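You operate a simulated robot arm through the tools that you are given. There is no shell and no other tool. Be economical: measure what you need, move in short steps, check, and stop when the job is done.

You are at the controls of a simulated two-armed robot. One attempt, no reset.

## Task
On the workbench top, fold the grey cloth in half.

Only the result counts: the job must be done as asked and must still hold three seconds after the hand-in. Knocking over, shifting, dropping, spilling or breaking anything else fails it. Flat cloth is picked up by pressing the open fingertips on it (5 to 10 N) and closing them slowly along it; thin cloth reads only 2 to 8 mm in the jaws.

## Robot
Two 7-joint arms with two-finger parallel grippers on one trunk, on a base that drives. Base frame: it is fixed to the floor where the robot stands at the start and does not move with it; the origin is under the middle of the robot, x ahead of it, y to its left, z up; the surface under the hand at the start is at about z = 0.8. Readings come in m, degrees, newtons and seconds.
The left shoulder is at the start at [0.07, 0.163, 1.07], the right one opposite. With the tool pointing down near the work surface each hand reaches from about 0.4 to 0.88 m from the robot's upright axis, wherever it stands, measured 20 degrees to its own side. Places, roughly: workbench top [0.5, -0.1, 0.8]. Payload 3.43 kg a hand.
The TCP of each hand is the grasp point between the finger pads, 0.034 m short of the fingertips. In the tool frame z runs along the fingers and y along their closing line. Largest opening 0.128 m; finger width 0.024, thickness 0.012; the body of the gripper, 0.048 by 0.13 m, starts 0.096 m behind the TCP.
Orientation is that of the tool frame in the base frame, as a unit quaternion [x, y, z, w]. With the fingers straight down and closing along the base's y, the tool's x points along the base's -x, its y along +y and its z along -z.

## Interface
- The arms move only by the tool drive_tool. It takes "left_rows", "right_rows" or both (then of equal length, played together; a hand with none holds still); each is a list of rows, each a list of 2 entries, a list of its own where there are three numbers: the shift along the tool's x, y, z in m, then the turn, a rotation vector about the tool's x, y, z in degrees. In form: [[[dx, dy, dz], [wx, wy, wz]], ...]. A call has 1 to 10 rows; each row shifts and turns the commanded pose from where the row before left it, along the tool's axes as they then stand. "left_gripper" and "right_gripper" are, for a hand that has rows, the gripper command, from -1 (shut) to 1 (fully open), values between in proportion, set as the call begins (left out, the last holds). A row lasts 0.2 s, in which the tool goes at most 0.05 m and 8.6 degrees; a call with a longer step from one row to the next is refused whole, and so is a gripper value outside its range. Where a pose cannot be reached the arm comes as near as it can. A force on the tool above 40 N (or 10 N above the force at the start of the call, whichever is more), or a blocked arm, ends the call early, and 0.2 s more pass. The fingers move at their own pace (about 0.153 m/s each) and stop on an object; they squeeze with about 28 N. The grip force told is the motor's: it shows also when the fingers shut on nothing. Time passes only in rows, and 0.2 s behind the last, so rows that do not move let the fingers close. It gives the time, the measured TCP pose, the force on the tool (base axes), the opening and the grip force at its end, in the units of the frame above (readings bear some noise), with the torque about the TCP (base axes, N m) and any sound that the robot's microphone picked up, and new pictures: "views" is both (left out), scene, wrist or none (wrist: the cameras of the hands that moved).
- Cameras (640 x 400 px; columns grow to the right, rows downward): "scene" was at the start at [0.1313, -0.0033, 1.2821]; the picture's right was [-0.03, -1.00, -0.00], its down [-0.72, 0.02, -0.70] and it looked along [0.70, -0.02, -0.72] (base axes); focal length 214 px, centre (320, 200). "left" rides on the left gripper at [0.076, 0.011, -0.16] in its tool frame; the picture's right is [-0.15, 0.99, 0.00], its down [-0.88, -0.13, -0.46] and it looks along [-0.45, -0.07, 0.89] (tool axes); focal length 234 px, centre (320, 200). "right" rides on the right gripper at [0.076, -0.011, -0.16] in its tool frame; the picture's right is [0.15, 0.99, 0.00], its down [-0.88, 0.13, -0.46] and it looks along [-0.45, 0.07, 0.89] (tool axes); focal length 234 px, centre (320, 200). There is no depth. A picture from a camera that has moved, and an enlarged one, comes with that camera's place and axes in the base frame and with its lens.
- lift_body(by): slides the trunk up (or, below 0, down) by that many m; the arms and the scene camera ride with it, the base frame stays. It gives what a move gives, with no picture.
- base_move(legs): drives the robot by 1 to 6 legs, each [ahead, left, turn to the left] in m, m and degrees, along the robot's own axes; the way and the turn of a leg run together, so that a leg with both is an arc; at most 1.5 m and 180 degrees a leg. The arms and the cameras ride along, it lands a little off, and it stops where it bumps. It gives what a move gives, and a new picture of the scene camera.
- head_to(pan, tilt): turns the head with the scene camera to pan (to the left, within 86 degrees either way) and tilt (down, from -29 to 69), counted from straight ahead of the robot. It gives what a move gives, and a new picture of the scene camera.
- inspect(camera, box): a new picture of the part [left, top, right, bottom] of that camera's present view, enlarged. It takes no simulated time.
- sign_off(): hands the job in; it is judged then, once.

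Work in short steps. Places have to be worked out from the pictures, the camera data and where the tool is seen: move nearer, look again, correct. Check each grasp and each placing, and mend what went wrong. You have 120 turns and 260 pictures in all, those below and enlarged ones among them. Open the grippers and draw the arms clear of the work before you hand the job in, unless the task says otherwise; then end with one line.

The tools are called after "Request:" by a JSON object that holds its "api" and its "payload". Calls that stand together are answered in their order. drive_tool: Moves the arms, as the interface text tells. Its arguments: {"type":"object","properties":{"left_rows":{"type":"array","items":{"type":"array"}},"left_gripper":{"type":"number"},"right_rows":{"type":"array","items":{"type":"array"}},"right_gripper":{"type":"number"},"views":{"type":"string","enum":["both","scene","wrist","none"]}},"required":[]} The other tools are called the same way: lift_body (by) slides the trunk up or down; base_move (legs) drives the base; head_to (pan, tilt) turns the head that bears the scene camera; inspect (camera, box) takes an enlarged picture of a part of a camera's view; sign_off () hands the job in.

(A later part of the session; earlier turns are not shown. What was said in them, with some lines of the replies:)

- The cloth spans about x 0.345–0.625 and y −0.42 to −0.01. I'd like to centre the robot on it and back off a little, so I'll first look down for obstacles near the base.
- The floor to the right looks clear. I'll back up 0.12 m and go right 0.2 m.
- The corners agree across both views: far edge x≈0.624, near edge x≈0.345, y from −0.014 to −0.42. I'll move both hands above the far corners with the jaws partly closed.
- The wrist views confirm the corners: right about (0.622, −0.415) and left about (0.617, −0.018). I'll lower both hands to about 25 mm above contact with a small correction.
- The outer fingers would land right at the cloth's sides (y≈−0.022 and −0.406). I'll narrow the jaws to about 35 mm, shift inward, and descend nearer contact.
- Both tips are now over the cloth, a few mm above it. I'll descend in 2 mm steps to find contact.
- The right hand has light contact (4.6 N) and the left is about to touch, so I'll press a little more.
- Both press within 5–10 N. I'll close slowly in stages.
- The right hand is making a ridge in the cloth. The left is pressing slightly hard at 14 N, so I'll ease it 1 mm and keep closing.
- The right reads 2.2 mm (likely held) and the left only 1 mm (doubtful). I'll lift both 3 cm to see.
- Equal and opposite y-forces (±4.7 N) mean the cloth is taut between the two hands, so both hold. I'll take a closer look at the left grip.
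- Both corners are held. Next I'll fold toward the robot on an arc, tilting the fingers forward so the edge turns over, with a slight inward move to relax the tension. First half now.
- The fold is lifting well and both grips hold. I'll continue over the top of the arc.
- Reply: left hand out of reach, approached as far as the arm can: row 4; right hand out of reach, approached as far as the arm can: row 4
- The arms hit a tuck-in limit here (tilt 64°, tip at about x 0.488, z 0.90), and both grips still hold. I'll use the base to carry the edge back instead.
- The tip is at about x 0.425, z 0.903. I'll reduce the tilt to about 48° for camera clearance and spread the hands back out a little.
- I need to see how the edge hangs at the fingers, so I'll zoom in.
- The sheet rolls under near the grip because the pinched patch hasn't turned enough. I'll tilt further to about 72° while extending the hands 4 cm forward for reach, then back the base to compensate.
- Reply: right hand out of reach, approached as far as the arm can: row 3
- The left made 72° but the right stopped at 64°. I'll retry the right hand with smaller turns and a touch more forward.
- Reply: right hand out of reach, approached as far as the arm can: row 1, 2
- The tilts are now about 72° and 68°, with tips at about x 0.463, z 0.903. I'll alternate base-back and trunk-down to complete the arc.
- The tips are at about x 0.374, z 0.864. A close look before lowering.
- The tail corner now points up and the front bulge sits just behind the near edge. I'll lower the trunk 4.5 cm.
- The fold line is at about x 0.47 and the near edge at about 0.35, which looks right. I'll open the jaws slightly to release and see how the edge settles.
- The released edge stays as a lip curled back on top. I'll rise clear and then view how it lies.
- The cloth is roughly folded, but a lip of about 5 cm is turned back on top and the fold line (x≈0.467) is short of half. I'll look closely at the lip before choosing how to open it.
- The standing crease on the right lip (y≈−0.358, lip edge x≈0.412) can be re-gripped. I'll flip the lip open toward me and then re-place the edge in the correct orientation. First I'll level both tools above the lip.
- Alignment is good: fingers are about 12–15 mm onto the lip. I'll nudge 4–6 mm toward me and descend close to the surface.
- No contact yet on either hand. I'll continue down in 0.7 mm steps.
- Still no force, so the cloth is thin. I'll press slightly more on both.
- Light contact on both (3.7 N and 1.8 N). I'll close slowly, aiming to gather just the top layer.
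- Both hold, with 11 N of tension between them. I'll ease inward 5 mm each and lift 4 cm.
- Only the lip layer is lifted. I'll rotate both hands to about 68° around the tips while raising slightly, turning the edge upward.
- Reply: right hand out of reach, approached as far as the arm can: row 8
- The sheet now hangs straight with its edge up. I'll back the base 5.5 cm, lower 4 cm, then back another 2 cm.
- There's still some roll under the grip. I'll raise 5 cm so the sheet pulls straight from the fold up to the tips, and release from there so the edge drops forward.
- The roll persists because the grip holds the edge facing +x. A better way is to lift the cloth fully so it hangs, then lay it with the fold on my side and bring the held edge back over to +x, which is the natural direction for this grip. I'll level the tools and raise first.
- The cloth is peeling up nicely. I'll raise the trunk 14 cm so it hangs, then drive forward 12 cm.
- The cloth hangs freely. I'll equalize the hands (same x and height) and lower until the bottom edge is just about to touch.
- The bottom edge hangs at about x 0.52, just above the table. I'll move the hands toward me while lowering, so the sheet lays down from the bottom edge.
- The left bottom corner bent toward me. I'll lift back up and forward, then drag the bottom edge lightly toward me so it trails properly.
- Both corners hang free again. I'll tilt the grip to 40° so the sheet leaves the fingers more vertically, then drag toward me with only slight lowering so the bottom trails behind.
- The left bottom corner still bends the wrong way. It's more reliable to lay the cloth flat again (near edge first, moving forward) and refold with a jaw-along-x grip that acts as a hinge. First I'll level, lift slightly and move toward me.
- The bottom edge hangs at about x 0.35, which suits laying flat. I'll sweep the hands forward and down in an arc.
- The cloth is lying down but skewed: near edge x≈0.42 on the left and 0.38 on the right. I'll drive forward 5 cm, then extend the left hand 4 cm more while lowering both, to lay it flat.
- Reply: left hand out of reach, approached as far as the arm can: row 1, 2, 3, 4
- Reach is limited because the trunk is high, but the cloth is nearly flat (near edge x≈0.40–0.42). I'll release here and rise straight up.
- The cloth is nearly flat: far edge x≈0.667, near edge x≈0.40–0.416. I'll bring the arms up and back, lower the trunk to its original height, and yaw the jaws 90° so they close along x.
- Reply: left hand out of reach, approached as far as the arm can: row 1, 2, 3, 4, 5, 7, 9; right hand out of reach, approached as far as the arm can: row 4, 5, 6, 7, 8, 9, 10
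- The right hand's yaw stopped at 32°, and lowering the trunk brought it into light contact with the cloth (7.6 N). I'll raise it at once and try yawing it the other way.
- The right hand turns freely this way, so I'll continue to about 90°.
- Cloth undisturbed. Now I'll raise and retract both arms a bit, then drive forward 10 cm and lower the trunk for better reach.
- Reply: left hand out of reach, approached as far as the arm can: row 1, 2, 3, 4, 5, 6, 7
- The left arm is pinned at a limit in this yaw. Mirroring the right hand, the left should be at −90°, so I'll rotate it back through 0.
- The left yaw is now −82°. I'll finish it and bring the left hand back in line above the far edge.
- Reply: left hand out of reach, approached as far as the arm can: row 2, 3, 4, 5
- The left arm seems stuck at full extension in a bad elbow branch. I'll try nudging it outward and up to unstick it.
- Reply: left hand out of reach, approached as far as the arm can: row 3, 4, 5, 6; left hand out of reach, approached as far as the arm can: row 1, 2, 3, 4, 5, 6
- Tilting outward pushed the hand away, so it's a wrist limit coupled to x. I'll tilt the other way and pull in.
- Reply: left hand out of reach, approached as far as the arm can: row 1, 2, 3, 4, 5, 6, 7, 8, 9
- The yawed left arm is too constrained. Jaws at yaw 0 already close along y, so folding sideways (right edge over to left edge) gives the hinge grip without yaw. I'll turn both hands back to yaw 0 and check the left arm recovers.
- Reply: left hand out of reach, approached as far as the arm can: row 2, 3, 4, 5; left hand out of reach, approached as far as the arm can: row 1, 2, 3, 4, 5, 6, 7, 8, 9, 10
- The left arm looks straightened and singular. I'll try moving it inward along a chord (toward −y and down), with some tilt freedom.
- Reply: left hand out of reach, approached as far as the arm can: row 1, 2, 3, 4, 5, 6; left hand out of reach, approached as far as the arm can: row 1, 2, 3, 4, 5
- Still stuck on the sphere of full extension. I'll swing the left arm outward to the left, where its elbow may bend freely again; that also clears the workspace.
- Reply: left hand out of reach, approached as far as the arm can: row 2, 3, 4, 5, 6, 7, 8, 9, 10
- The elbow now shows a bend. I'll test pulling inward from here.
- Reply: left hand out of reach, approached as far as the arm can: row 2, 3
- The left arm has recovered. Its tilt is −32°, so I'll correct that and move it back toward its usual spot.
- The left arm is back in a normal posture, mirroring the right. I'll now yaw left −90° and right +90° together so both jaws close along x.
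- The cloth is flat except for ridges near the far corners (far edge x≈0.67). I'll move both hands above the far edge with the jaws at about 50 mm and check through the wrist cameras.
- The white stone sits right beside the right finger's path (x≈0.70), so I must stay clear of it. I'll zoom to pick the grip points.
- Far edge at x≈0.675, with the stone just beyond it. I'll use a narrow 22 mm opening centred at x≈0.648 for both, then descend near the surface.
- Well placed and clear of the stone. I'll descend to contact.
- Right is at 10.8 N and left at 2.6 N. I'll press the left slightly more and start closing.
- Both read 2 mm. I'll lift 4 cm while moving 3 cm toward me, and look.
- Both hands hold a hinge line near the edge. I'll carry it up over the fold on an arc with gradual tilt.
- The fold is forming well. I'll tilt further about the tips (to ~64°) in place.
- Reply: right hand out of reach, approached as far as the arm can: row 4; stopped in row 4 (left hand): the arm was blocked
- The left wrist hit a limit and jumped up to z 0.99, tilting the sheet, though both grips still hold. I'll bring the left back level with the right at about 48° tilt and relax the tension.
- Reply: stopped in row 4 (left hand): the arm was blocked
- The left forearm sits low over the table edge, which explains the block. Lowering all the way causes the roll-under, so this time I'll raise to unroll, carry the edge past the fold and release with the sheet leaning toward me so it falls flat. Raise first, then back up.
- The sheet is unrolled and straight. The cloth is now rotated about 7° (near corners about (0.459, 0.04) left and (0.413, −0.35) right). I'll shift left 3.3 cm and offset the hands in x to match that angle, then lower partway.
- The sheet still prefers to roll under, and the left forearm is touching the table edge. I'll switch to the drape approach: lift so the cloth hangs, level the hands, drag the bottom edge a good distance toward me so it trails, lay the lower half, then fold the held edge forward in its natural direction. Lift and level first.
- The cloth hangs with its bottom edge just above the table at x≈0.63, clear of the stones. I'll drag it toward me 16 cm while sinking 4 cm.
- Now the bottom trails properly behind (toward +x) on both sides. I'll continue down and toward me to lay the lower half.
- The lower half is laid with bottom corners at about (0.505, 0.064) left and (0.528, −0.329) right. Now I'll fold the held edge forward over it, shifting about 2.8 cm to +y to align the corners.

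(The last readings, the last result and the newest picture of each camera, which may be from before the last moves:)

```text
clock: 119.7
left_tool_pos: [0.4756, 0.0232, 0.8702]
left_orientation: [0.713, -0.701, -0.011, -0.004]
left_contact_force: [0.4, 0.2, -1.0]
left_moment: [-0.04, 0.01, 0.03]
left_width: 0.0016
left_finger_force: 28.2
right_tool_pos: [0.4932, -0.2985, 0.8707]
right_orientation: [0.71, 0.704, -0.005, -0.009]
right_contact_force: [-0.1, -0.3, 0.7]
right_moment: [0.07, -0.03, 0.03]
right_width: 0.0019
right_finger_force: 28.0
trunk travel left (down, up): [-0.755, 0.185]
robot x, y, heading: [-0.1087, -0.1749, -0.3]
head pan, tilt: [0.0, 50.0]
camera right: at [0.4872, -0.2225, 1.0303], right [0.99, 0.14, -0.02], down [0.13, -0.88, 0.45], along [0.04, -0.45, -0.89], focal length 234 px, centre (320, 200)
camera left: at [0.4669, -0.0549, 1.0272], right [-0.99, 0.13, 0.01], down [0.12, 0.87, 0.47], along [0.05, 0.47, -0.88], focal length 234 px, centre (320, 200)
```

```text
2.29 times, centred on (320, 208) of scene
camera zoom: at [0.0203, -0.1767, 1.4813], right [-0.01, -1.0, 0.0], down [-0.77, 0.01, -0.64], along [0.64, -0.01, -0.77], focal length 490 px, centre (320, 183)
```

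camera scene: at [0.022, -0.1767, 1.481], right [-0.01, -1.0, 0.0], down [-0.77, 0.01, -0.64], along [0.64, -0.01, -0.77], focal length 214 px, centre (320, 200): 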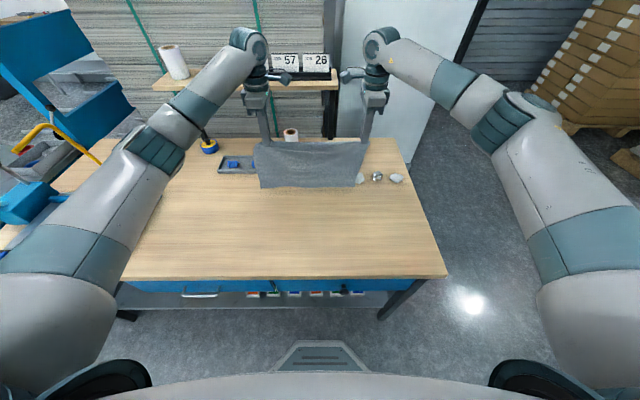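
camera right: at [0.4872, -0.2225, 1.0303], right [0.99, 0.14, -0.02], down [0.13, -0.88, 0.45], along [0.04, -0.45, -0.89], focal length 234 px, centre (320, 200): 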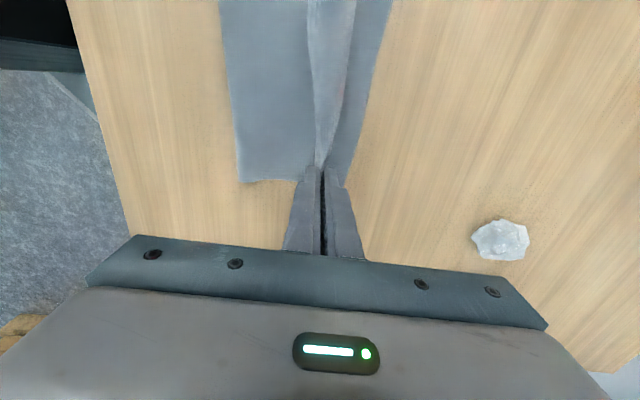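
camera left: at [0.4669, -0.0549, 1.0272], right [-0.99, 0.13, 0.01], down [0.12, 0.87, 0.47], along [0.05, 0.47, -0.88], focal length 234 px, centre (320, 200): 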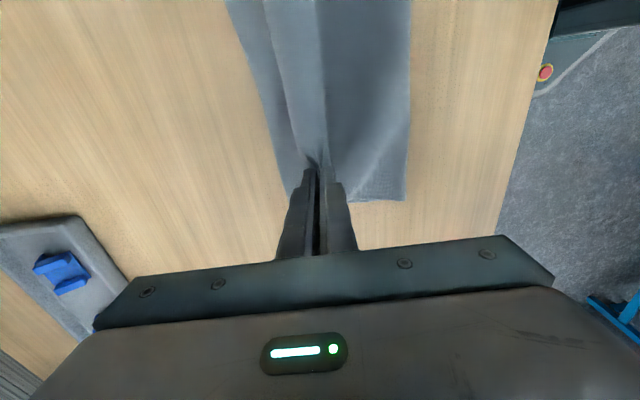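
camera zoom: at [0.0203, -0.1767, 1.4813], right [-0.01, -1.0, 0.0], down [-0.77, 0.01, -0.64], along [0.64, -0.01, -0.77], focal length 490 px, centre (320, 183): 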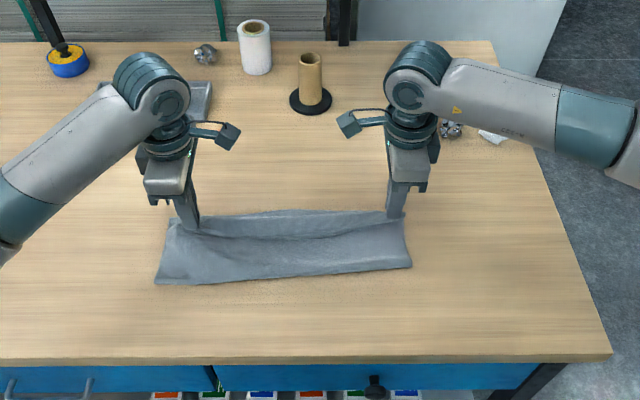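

Excellent: the fold is well formed and the bottom edge is at x≈0.514–0.529. I'll nudge the left +1.2 cm and the right +0.4 cm, then lower with a slight backward motion so the short tail lies forward.

Request:
{"api": "drive_tool", "payload": {"left_rows": [[[0, -0.012, 0], [0, 0, 0]], [[0, 0.002, 0.008], [0, 0, 0]], [[0, 0.002, 0.008], [0, 0, 0]], [[0, 0, 0.006], [0, 0, 0]]], "right_rows": [[[0, 0.005, 0], [0, 0, 0]], [[0, -0.002, 0.008], [0, 0, 0]], [[0, -0.002, 0.008], [0, 0, 0]], [[0, 0, 0.006], [0, 0, 0]]], "views": "wrist"}}

Request:
{"api": "inspect", "payload": {"camera": "right", "box": [200, 40, 440, 200]}}

Request:
{"api": "inspect", "payload": {"camera": "left", "box": [200, 40, 440, 200]}}

```text
clock: 120.7
left_tool_pos: [0.4835, 0.0251, 0.8494]
left_orientation: [0.714, -0.7, -0.011, -0.004]
left_contact_force: [0.8, -0.3, 0.4]
left_moment: [-0.02, -0.03, -0.05]
left_width: 0.0022
left_finger_force: 27.8
right_tool_pos: [0.4948, -0.2978, 0.8494]
right_orientation: [0.71, 0.705, -0.005, -0.009]
right_contact_force: [0.9, 0.5, 0.0]
right_moment: [0.02, 0.0, -0.02]
right_width: 0.002
right_finger_force: 28.3
trunk travel left (down, up): [-0.755, 0.185]
robot x, y, heading: [-0.1067, -0.1738, -0.4]
head pan, tilt: [0.0, 50.0]
camera right: at [0.488, -0.2222, 1.0088], right [0.99, 0.14, -0.02], down [0.13, -0.88, 0.45], along [0.04, -0.45, -0.89], focal length 234 px, centre (320, 200)
camera left: at [0.4748, -0.0536, 1.0055], right [-0.99, 0.13, 0.01], down [0.12, 0.87, 0.47], along [0.05, 0.47, -0.88], focal length 234 px, centre (320, 200)
```

right: 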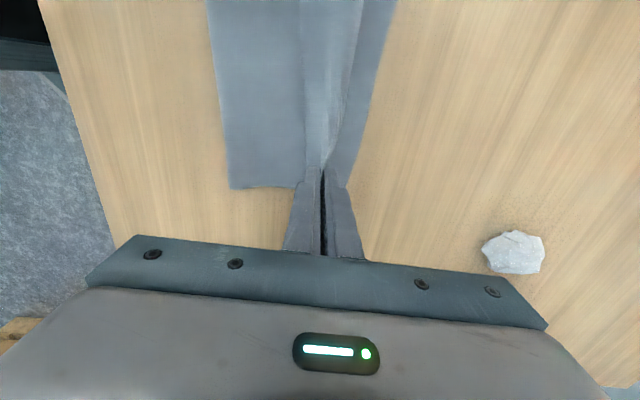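
left: 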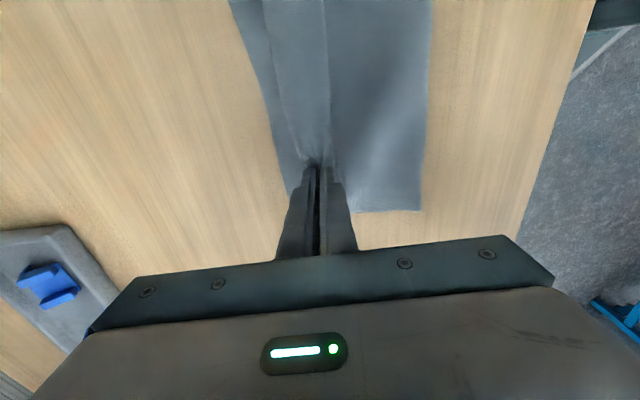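

```text
2.50 times, centred on (320, 120) of right
camera zoom: at [0.488, -0.2222, 1.0088], right [0.99, 0.14, -0.02], down [0.13, -0.88, 0.45], along [0.04, -0.45, -0.89], focal length 585 px, centre (320, 400)
```

zoom: 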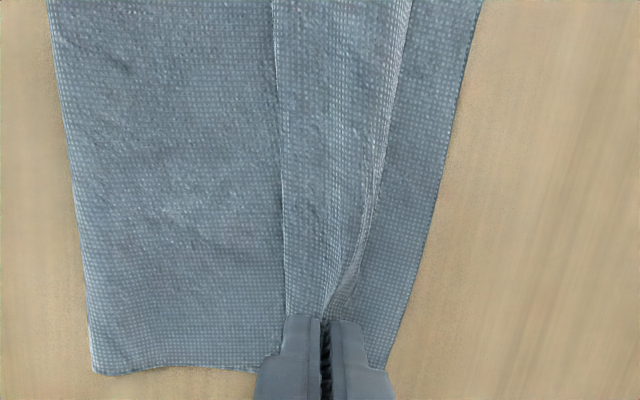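

```text
2.50 times, centred on (320, 120) of left
camera zoom: at [0.4748, -0.0536, 1.0055], right [-0.99, 0.13, 0.01], down [0.12, 0.87, 0.47], along [0.05, 0.47, -0.88], focal length 585 px, centre (320, 400)
```

zoom: 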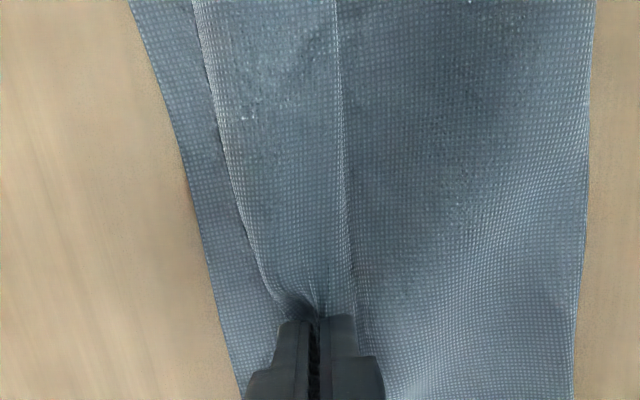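

The tail strip now lies forward, about 2 cm short of the lower edge, and the pinched ridge will give back about that length on release. I'll lower a little more and open.

Request:
{"api": "drive_tool", "payload": {"left_rows": [[[0, -0.003, 0.004], [0, 0, 0]], [[0, -0.002, 0.003], [0, 0, 0]]], "right_rows": [[[0, 0.003, 0.004], [0, 0, 0]], [[0, 0.002, 0.003], [0, 0, 0]]], "views": "none"}}

Request:
{"api": "drive_tool", "payload": {"left_rows": [[[0, 0, 0], [0, 0, 0]], [[0, 0, 0], [0, 0, 0]]], "right_rows": [[[0, 0, 0], [0, 0, 0]], [[0, 0, 0], [0, 0, 0]]], "left_gripper": -0.7, "right_gripper": -0.7, "views": "none"}}

Request:
{"api": "drive_tool", "payload": {"left_rows": [[[0, 0, -0.01], [0, 0, 0]], [[0, 0, -0.025], [0, 0, 0]], [[0, 0, -0.03], [0, 0, 0]], [[0, 0, -0.03], [0, 0, 0]], [[0, 0, -0.03], [0, 0, 0]]], "right_rows": [[[0, 0, -0.01], [0, 0, 0]], [[0, 0, -0.025], [0, 0, 0]], [[0, 0, -0.03], [0, 0, 0]], [[0, 0, -0.03], [0, 0, 0]], [[0, 0, -0.03], [0, 0, 0]]], "views": "wrist"}}

Request:
{"api": "inspect", "payload": {"camera": "scene", "box": [220, 160, 400, 272]}}

```text
clock: 121.3
left_tool_pos: [0.4878, 0.0248, 0.843]
left_orientation: [0.714, -0.7, -0.012, -0.004]
left_contact_force: [-0.9, -1.1, 2.4]
left_moment: [0.0, -0.03, -0.01]
left_width: 0.0018
left_finger_force: 27.5
right_tool_pos: [0.4989, -0.298, 0.8414]
right_orientation: [0.71, 0.704, -0.005, -0.008]
right_contact_force: [0.6, 0.4, 1.0]
right_moment: [-0.01, 0.0, 0.01]
right_width: 0.0019
right_finger_force: 28.0
trunk travel left (down, up): [-0.755, 0.185]
robot x, y, heading: [-0.1103, -0.175, -0.6]
head pan, tilt: [0.0, 50.0]
```

```text
clock: 121.9
left_tool_pos: [0.4878, 0.0256, 0.8426]
left_orientation: [0.714, -0.7, -0.011, -0.004]
left_contact_force: [-0.1, -0.1, 1.0]
left_moment: [-0.03, -0.02, 0.02]
left_width: 0.0191
left_finger_force: 0.0
right_tool_pos: [0.4986, -0.2974, 0.8423]
right_orientation: [0.71, 0.704, -0.004, -0.009]
right_contact_force: [0.4, -0.1, 0.4]
right_moment: [-0.01, 0.0, 0.01]
right_width: 0.0194
right_finger_force: 0.1
trunk travel left (down, up): [-0.755, 0.185]
robot x, y, heading: [-0.1067, -0.1728, -0.3]
head pan, tilt: [0.0, 50.0]
```

```text
clock: 123.1
left_tool_pos: [0.4893, 0.0219, 0.9672]
left_orientation: [0.713, -0.701, -0.012, -0.005]
left_contact_force: [-0.2, -0.7, 0.6]
left_moment: [-0.01, -0.02, -0.01]
left_width: 0.0192
left_finger_force: 0.1
right_tool_pos: [0.5026, -0.2989, 0.9672]
right_orientation: [0.71, 0.704, -0.004, -0.009]
right_contact_force: [-0.5, -0.4, 0.0]
right_moment: [0.0, -0.04, 0.01]
right_width: 0.0191
right_finger_force: 0.0
trunk travel left (down, up): [-0.755, 0.185]
robot x, y, heading: [-0.112, -0.1754, -0.3]
head pan, tilt: [0.0, 50.0]
camera right: at [0.4951, -0.2233, 1.1277], right [0.99, 0.14, -0.02], down [0.13, -0.88, 0.45], along [0.05, -0.45, -0.89], focal length 234 px, centre (320, 200)
camera left: at [0.4801, -0.057, 1.1244], right [-0.99, 0.13, 0.01], down [0.12, 0.87, 0.47], along [0.05, 0.47, -0.88], focal length 234 px, centre (320, 200)
```

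right: 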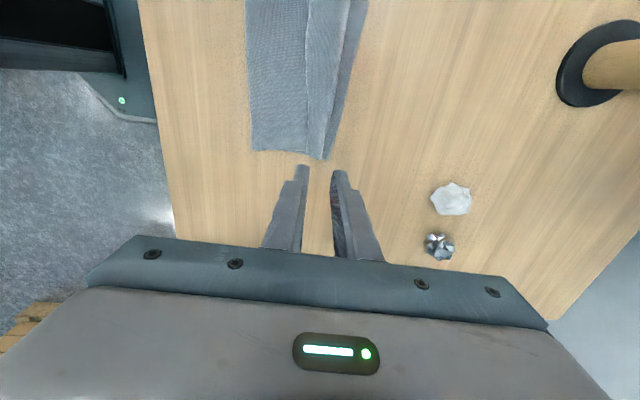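
left: 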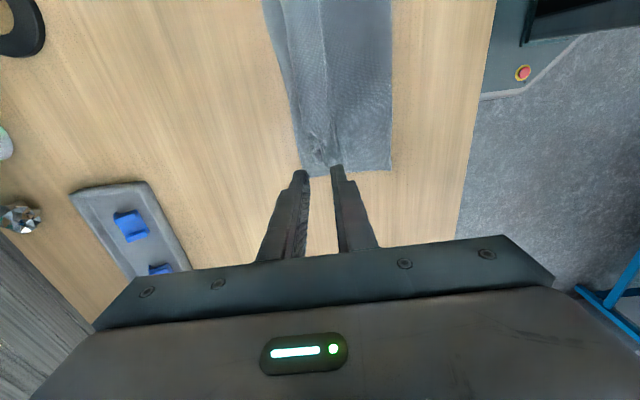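

```text
3.56 times, centred on (310, 216) of scene
camera zoom: at [0.0189, -0.1771, 1.4812], right [-0.01, -1.0, 0.0], down [-0.77, 0.01, -0.64], along [0.64, 0.0, -0.77], focal length 763 px, centre (356, 143)
```

zoom: 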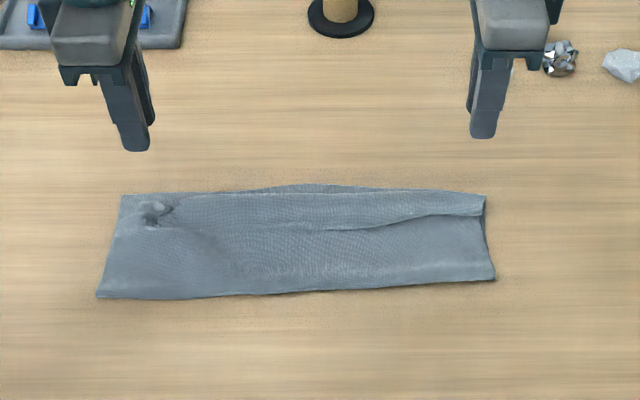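

The cloth is folded with no curled-back lip. I'll inspect the details of the upper layer and the corners.

Request:
{"api": "inspect", "payload": {"camera": "right", "box": [220, 0, 400, 180]}}

Request:
{"api": "inspect", "payload": {"camera": "left", "box": [240, 0, 420, 180]}}

Request:
{"api": "inspect", "payload": {"camera": "scene", "box": [240, 200, 370, 250]}}

```text
2.22 times, centred on (310, 90) of right
camera zoom: at [0.4951, -0.2233, 1.1277], right [0.99, 0.14, -0.02], down [0.13, -0.88, 0.45], along [0.05, -0.45, -0.89], focal length 520 px, centre (342, 444)
```

zoom: 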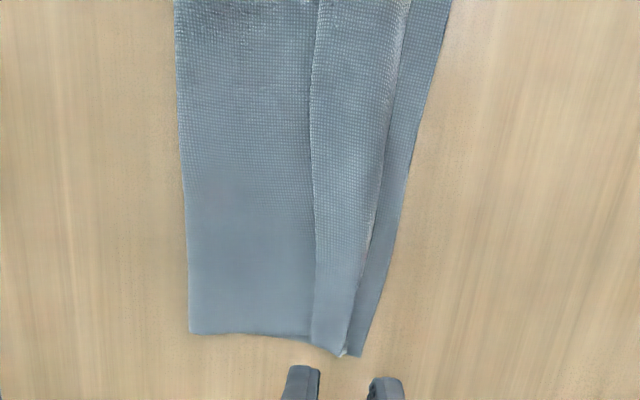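

```text
2.22 times, centred on (330, 90) of left
camera zoom: at [0.4801, -0.057, 1.1244], right [-0.99, 0.13, 0.01], down [0.12, 0.87, 0.47], along [0.05, 0.47, -0.88], focal length 520 px, centre (298, 444)
```

zoom: 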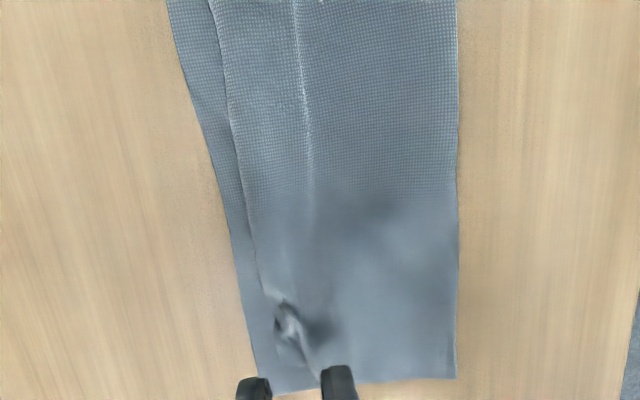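

```text
4.92 times, centred on (305, 225) of scene
camera zoom: at [0.0189, -0.1771, 1.4812], right [-0.01, -1.0, 0.0], down [-0.77, 0.01, -0.64], along [0.64, 0.0, -0.77], focal length 1056 px, centre (394, 77)
```

zoom: 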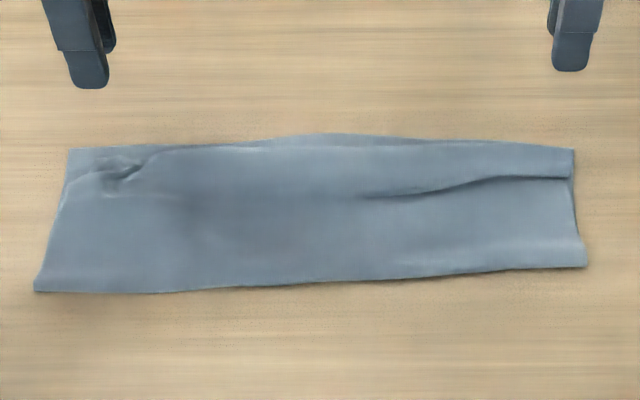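

The fold is good; the upper edge is only 1–2 cm short of the lower one, with a small pleat on the right half. I'll smooth it gently: closed fingertips pressed lightly on the upper edge strip, then a short drag forward.

Request:
{"api": "drive_tool", "payload": {"left_rows": [[[0.015, -0.003, 0.02], [0, 0, 0]], [[0.015, 0, 0.03], [0, 0, 0]], [[0, 0, 0.03], [0, 0, 0]], [[0, 0, 0.03], [0, 0, 0]], [[0, 0, 0.01], [0, 0, 0]]], "right_rows": [[[0.016, -0.0055, 0.02], [0, 0, 0]], [[0.015, 0, 0.03], [0, 0, 0]], [[0, 0, 0.03], [0, 0, 0]], [[0, 0, 0.03], [0, 0, 0]], [[0, 0, 0.01], [0, 0, 0]]], "left_gripper": -1, "right_gripper": -1, "views": "wrist"}}

```text
clock: 124.3
left_tool_pos: [0.4917, -0.0047, 0.8467]
left_orientation: [0.713, -0.701, -0.012, -0.004]
left_contact_force: [0.4, 0.2, 0.8]
left_moment: [-0.01, 0.0, 0.0]
left_width: 0.0
left_finger_force: 27.7
right_tool_pos: [0.4937, -0.2666, 0.8463]
right_orientation: [0.71, 0.705, -0.006, -0.01]
right_contact_force: [0.8, 0.0, 1.0]
right_moment: [0.0, -0.04, 0.0]
right_width: 0.0
right_finger_force: 28.0
trunk travel left (down, up): [-0.755, 0.185]
robot x, y, heading: [-0.1064, -0.1759, -0.5]
head pan, tilt: [0.0, 50.0]
camera right: at [0.4873, -0.191, 1.0066], right [0.99, 0.14, -0.02], down [0.13, -0.88, 0.45], along [0.04, -0.45, -0.89], focal length 234 px, centre (320, 200)
camera left: at [0.4823, -0.0842, 1.0023], right [-0.99, 0.13, 0.01], down [0.12, 0.87, 0.47], along [0.05, 0.47, -0.88], focal length 234 px, centre (320, 200)
```

right: 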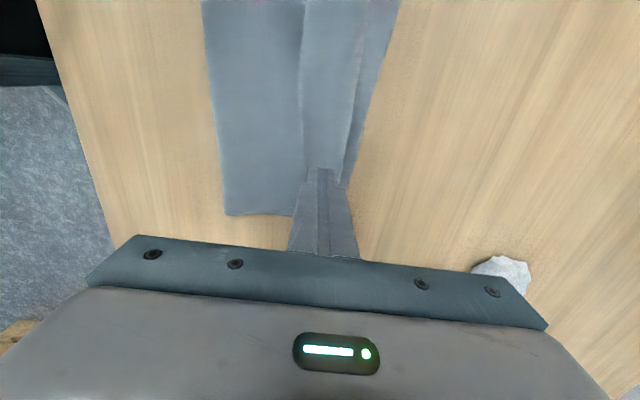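
left: 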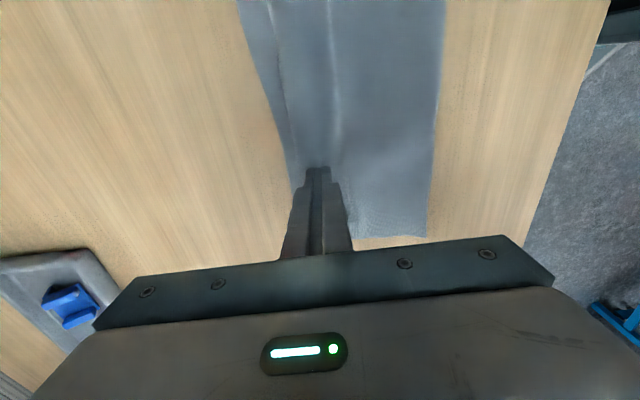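

Request:
{"api": "drive_tool", "payload": {"left_rows": [[[0, 0, 0.003], [0, 0, 0]], [[0, 0, 0.003], [0, 0, 0]], [[0, 0, 0.001], [0, 0, 0]], [[0, 0, 0], [0, 0, 0]]], "right_rows": [[[0, 0, 0.003], [0, 0, 0]], [[0, 0, 0.003], [0, 0, 0]], [[0, 0, 0.001], [0, 0, 0]], [[0, 0, 0], [0, 0, 0]]], "views": "none"}}

```text
clock: 125.3
left_tool_pos: [0.4915, -0.0051, 0.8381]
left_orientation: [0.714, -0.7, -0.012, -0.004]
left_contact_force: [0.7, -0.1, 1.1]
left_moment: [0.0, -0.03, 0.0]
left_width: 0.0
left_finger_force: 27.7
right_tool_pos: [0.4937, -0.2658, 0.8396]
right_orientation: [0.711, 0.703, -0.005, -0.009]
right_contact_force: [-0.2, -0.1, 0.7]
right_moment: [-0.01, 0.01, 0.0]
right_width: 0.0001
right_finger_force: 27.9
trunk travel left (down, up): [-0.755, 0.185]
robot x, y, heading: [-0.1146, -0.1752, -0.7]
head pan, tilt: [0.0, 50.0]
```

Almost in contact. I'll press about 1.5 mm more and drag forward 15–18 mm.

Request:
{"api": "drive_tool", "payload": {"left_rows": [[[0, 0, 0.001], [0, 0, 0]], [[0, 0, 0.0005], [0, 0, 0]], [[0, -0.005, 0], [0, 0, 0]], [[0, -0.005, 0], [0, 0, 0]], [[0, -0.003, 0], [0, 0, 0]]], "right_rows": [[[0, 0, 0.0015], [0, 0, 0]], [[0, 0, 0.001], [0, 0, 0]], [[0, 0.006, 0], [0, 0, 0]], [[0, 0.006, 0], [0, 0, 0]], [[0, 0.006, 0], [0, 0, 0]]], "views": "wrist"}}

```text
clock: 126.5
left_tool_pos: [0.5057, -0.0045, 0.8375]
left_orientation: [0.714, -0.7, -0.012, -0.005]
left_contact_force: [-0.6, 0.4, 1.3]
left_moment: [-0.04, 0.04, 0.0]
left_width: 0.0002
left_finger_force: 27.9
right_tool_pos: [0.5119, -0.2665, 0.8375]
right_orientation: [0.71, 0.704, -0.004, -0.009]
right_contact_force: [-0.4, 0.7, 1.5]
right_moment: [0.03, -0.01, -0.02]
right_width: 0.0
right_finger_force: 27.9
trunk travel left (down, up): [-0.755, 0.185]
robot x, y, heading: [-0.108, -0.1745, -0.2]
head pan, tilt: [0.0, 50.0]
camera right: at [0.5056, -0.1908, 0.9975], right [0.99, 0.14, -0.02], down [0.13, -0.88, 0.45], along [0.05, -0.45, -0.89], focal length 234 px, centre (320, 200)
camera left: at [0.4956, -0.0835, 0.9944], right [-0.99, 0.13, 0.01], down [0.12, 0.87, 0.47], along [0.05, 0.47, -0.88], focal length 234 px, centre (320, 200)
```

right: 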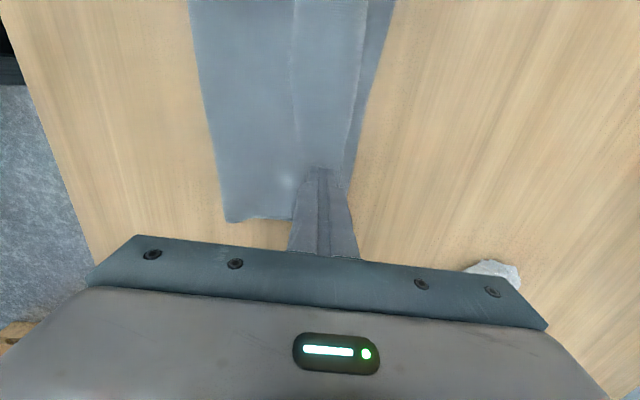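
left: 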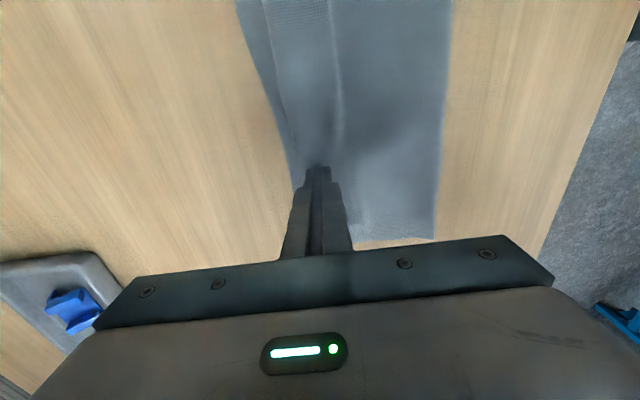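

The pleat on the right appears pulled out. I'll rise clear and look.

Request:
{"api": "drive_tool", "payload": {"left_rows": [[[0, 0, -0.015], [0, 0, 0]], [[0, 0, -0.03], [0, 0, 0]], [[0, 0, -0.04], [0, 0, 0]], [[0, 0, -0.04], [0, 0, 0]]], "right_rows": [[[0, 0, -0.015], [0, 0, 0]], [[0, 0, -0.03], [0, 0, 0]], [[0, 0, -0.04], [0, 0, 0]], [[0, 0, -0.04], [0, 0, 0]]], "views": "none"}}

Request:
{"api": "inspect", "payload": {"camera": "right", "box": [200, 0, 420, 200]}}

Request:
{"api": "inspect", "payload": {"camera": "left", "box": [220, 0, 440, 200]}}

Request:
{"api": "inspect", "payload": {"camera": "scene", "box": [240, 195, 370, 245]}}

```text
clock: 127.5
left_tool_pos: [0.5043, -0.0081, 0.9612]
left_orientation: [0.714, -0.7, -0.012, -0.005]
left_contact_force: [-0.6, -0.6, -0.1]
left_moment: [0.01, -0.01, -0.04]
left_width: 0.0
left_finger_force: 28.6
right_tool_pos: [0.5147, -0.2666, 0.9642]
right_orientation: [0.71, 0.704, -0.004, -0.009]
right_contact_force: [-0.1, 0.1, 0.6]
right_moment: [0.01, -0.04, -0.01]
right_width: 0.0
right_finger_force: 28.3
trunk travel left (down, up): [-0.755, 0.185]
robot x, y, heading: [-0.1103, -0.175, -0.6]
head pan, tilt: [0.0, 50.0]
```

```text
2.00 times, centred on (310, 100) of right
camera zoom: at [0.507, -0.1919, 1.1225], right [0.99, 0.14, -0.02], down [0.13, -0.88, 0.45], along [0.05, -0.45, -0.89], focal length 468 px, centre (340, 400)
```

zoom: 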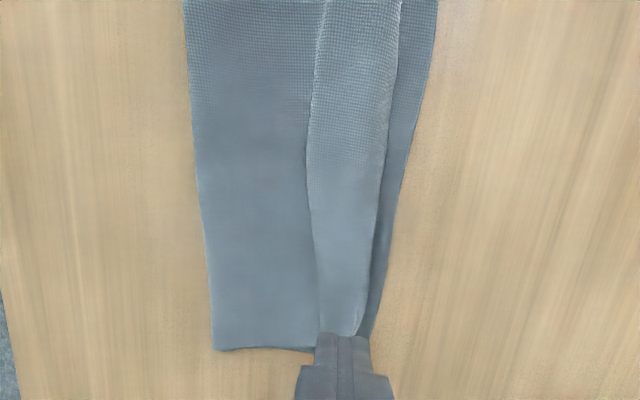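

```text
2.00 times, centred on (330, 100) of left
camera zoom: at [0.4962, -0.0862, 1.1184], right [-0.99, 0.13, 0.01], down [0.12, 0.87, 0.48], along [0.05, 0.47, -0.88], focal length 468 px, centre (300, 400)
```

zoom: 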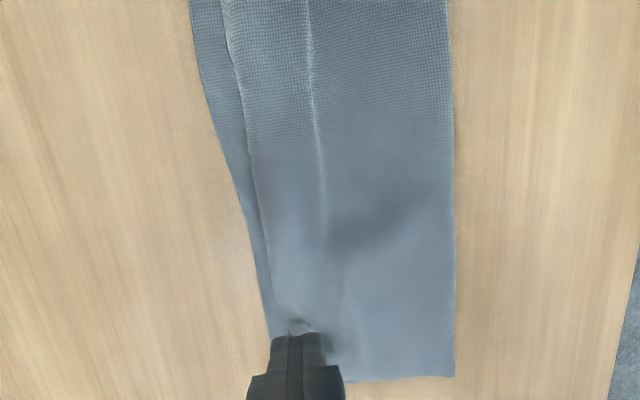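

```text
4.92 times, centred on (305, 220) of scene
camera zoom: at [0.0186, -0.1771, 1.4812], right [-0.01, -1.0, 0.0], down [-0.77, 0.01, -0.64], along [0.64, 0.0, -0.77], focal length 1056 px, centre (394, 102)
```

zoom: 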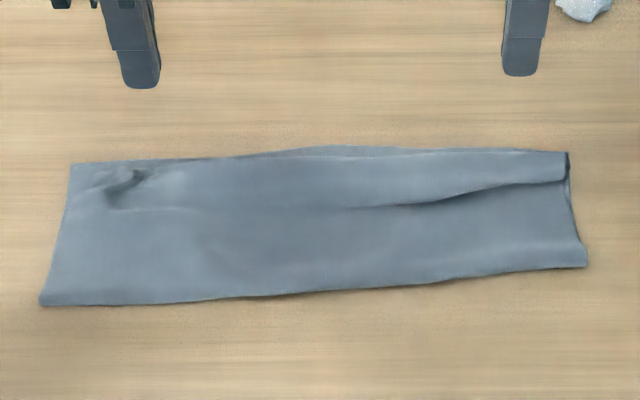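

A small pleat remains on the right half of the top layer. I'll do one firmer press and short drag with the right fingertips.

Request:
{"api": "drive_tool", "payload": {"right_rows": [[[0, -0.004, 0.04], [0, 0, 0]], [[0, 0, 0.04], [0, 0, 0]], [[0, 0, 0.035], [0, 0, 0]], [[0, 0, 0.01], [0, 0, 0]], [[0, 0, 0.002], [0, 0, 0]], [[0, 0, 0.0015], [0, 0, 0]], [[0, 0, 0], [0, 0, 0]]], "views": "none"}}

```text
clock: 129.1
left_tool_pos: [0.5047, -0.0074, 0.9622]
left_orientation: [0.713, -0.701, -0.011, -0.004]
left_contact_force: [0.0, 0.0, 0.6]
left_moment: [0.02, -0.02, -0.02]
left_width: 0.0
left_finger_force: 28.1
right_tool_pos: [0.5085, -0.2678, 0.8363]
right_orientation: [0.71, 0.704, -0.003, -0.008]
right_contact_force: [3.3, -3.7, 21.4]
right_moment: [-0.21, -0.16, 0.01]
right_width: 0.0001
right_finger_force: 27.6
trunk travel left (down, up): [-0.755, 0.185]
robot x, y, heading: [-0.1055, -0.1758, -0.3]
head pan, tilt: [0.0, 50.0]
```

That's 21 N, too firm. I'll back off about 1.7 mm and drag forward 18 mm, then rise.

Request:
{"api": "drive_tool", "payload": {"right_rows": [[[0, 0, -0.0012], [0, 0, 0]], [[0, 0, -0.0005], [0, 0, 0]], [[0, 0.006, 0], [0, 0, 0]], [[0, 0.006, 0], [0, 0, 0]], [[0, 0.006, 0], [0, 0, 0]]], "views": "none"}}

Request:
{"api": "drive_tool", "payload": {"left_rows": [[[0, 0, 0], [0, 0, 0]], [[0, 0, -0.01], [0, 0, 0]], [[0, 0.03, -0.01], [0, 0, 0]], [[0, 0.03, -0.01], [0, 0, 0]]], "right_rows": [[[0, 0, -0.015], [0, 0, 0]], [[0, 0, -0.035], [0, 0, 0]], [[0, 0, -0.04], [0, 0, 0]], [[0, 0, -0.04], [0, 0, 0]]], "views": "none"}}

Request:
{"api": "inspect", "payload": {"camera": "right", "box": [200, 0, 420, 200]}}

Request:
{"api": "inspect", "payload": {"camera": "scene", "box": [240, 195, 370, 245]}}

```text
clock: 130.3
left_tool_pos: [0.5049, -0.0079, 0.9627]
left_orientation: [0.714, -0.7, -0.011, -0.006]
left_contact_force: [0.1, 0.0, 0.2]
left_moment: [0.02, 0.0, 0.02]
left_width: 0.0
left_finger_force: 28.3
right_tool_pos: [0.5236, -0.2677, 0.836]
right_orientation: [0.71, 0.704, -0.006, -0.009]
right_contact_force: [-4.0, 0.2, 17.0]
right_moment: [-0.03, 0.11, -0.02]
right_width: 0.0001
right_finger_force: 28.6
trunk travel left (down, up): [-0.755, 0.185]
robot x, y, heading: [-0.1108, -0.1742, -0.5]
head pan, tilt: [0.0, 50.0]
```

```text
clock: 131.3
left_tool_pos: [0.4442, -0.0098, 0.9941]
left_orientation: [0.714, -0.7, -0.012, -0.004]
left_contact_force: [0.3, -0.3, -0.4]
left_moment: [-0.01, -0.04, 0.02]
left_width: 0.0
left_finger_force: 28.0
right_tool_pos: [0.5271, -0.2682, 0.9662]
right_orientation: [0.71, 0.704, -0.005, -0.008]
right_contact_force: [0.3, -0.3, 0.9]
right_moment: [0.0, -0.06, 0.0]
right_width: 0.0001
right_finger_force: 28.8
trunk travel left (down, up): [-0.755, 0.185]
robot x, y, heading: [-0.1134, -0.1757, -0.2]
head pan, tilt: [0.0, 50.0]
```

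```text
2.00 times, centred on (310, 100) of right
camera zoom: at [0.5211, -0.1922, 1.1263], right [0.99, 0.14, -0.02], down [0.13, -0.88, 0.45], along [0.05, -0.45, -0.89], focal length 468 px, centre (340, 400)
```

zoom: 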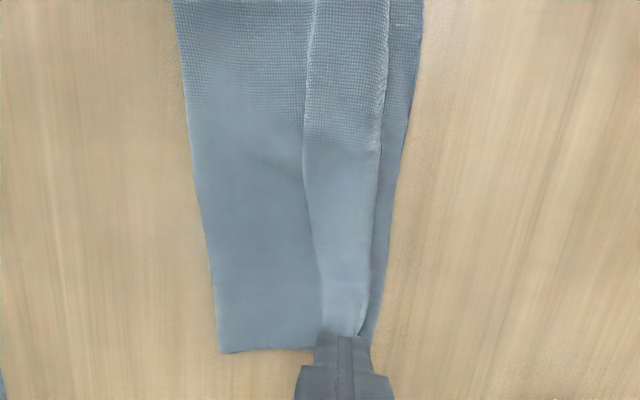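

```text
4.92 times, centred on (305, 220) of scene
camera zoom: at [0.0182, -0.1766, 1.4813], right [-0.01, -1.0, 0.0], down [-0.77, 0.01, -0.64], along [0.64, -0.01, -0.77], focal length 1056 px, centre (394, 102)
```

zoom: 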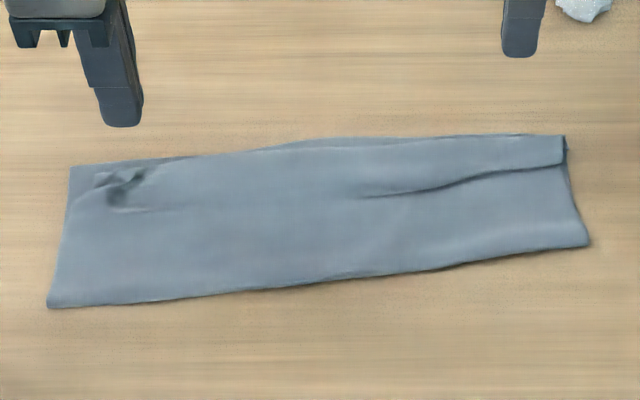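

The cloth lies folded: upper edge within about 1.5 cm of the lower edge, all objects undisturbed. I'll open the grippers, rise, and back away.

Request:
{"api": "drive_tool", "payload": {"left_rows": [[[0, 0, -0.03], [0, 0, 0]], [[0, 0, -0.03], [0, 0, 0]], [[0, 0, 0], [0, 0, 0]]], "right_rows": [[[0, 0, -0.04], [0, 0, 0]], [[0, 0, -0.04], [0, 0, 0]], [[0, 0, 0], [0, 0, 0]]], "left_gripper": 0.5, "right_gripper": 0.5, "views": "none"}}

Request:
{"api": "base_move", "payload": {"legs": [[-0.25, 0, 0]]}}

Request:
{"api": "inspect", "payload": {"camera": "scene", "box": [200, 90, 440, 240]}}

```text
clock: 132.1
left_tool_pos: [0.449, -0.0102, 1.054]
left_orientation: [0.714, -0.7, -0.013, -0.004]
left_contact_force: [-0.4, -0.1, -0.3]
left_moment: [0.02, 0.01, 0.01]
left_width: 0.0963
left_finger_force: 0.1
right_tool_pos: [0.5317, -0.269, 1.0448]
right_orientation: [0.709, 0.705, -0.005, -0.009]
right_contact_force: [0.4, -0.2, -0.1]
right_moment: [0.02, -0.02, 0.01]
right_width: 0.0959
right_finger_force: 0.0
trunk travel left (down, up): [-0.755, 0.185]
robot x, y, heading: [-0.1082, -0.1771, -0.6]
head pan, tilt: [0.0, 50.0]
```

```text
clock: 133.9
left_tool_pos: [0.1958, -0.0101, 1.0532]
left_orientation: [0.713, -0.701, -0.013, -0.004]
left_contact_force: [-0.6, 0.1, 1.2]
left_moment: [-0.01, 0.01, 0.03]
left_width: 0.096
left_finger_force: 0.1
right_tool_pos: [0.2802, -0.2672, 1.0456]
right_orientation: [0.711, 0.704, -0.005, -0.01]
right_contact_force: [0.1, -1.1, -0.7]
right_moment: [0.03, -0.01, -0.02]
right_width: 0.096
right_finger_force: 0.0
trunk travel left (down, up): [-0.755, 0.185]
robot x, y, heading: [-0.3617, -0.1747, -0.5]
head pan, tilt: [0.0, 50.0]
camera scene: at [-0.2312, -0.1752, 1.4811], right [-0.01, -1.0, 0.0], down [-0.77, 0.01, -0.64], along [0.64, -0.01, -0.77], focal length 214 px, centre (320, 200)
```

scene: 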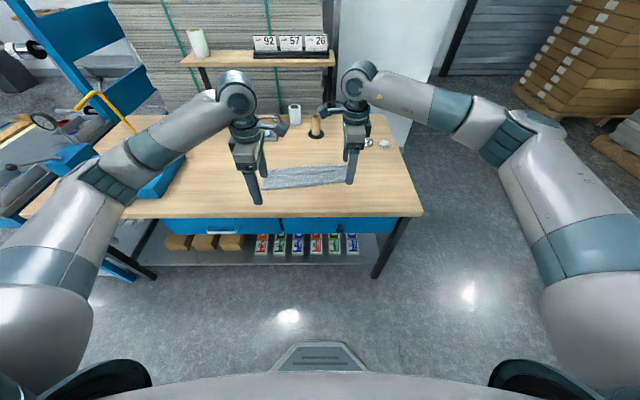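

```text
2.67 times, centred on (320, 165) of scene
camera zoom: at [-0.2312, -0.1752, 1.4811], right [-0.01, -1.0, 0.0], down [-0.77, 0.01, -0.64], along [0.64, -0.01, -0.77], focal length 572 px, centre (320, 293)
```

zoom: 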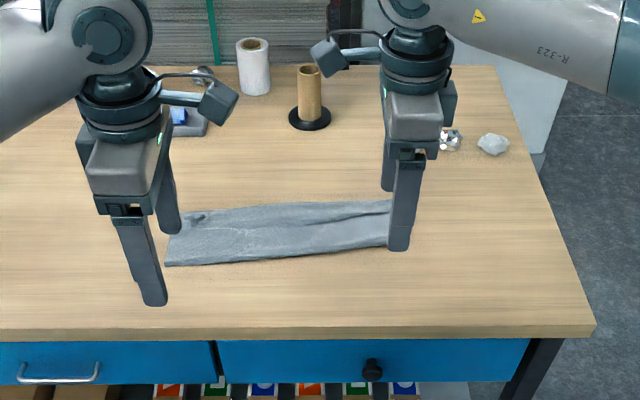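

The grippers are open and clear, the cloth is folded on the bench, and every other object is in place. Handing in.

Request:
{"api": "sign_off", "payload": {}}

```text
The job is handed in.
```

The grey cloth is folded roughly in half on the workbench. The upper edge stops about 1.5 cm short of the lower one, and a small pleat remains on the right half of the top layer. Nothing else was knocked over or moved that I could see, and the open grippers are clear of the cloth.
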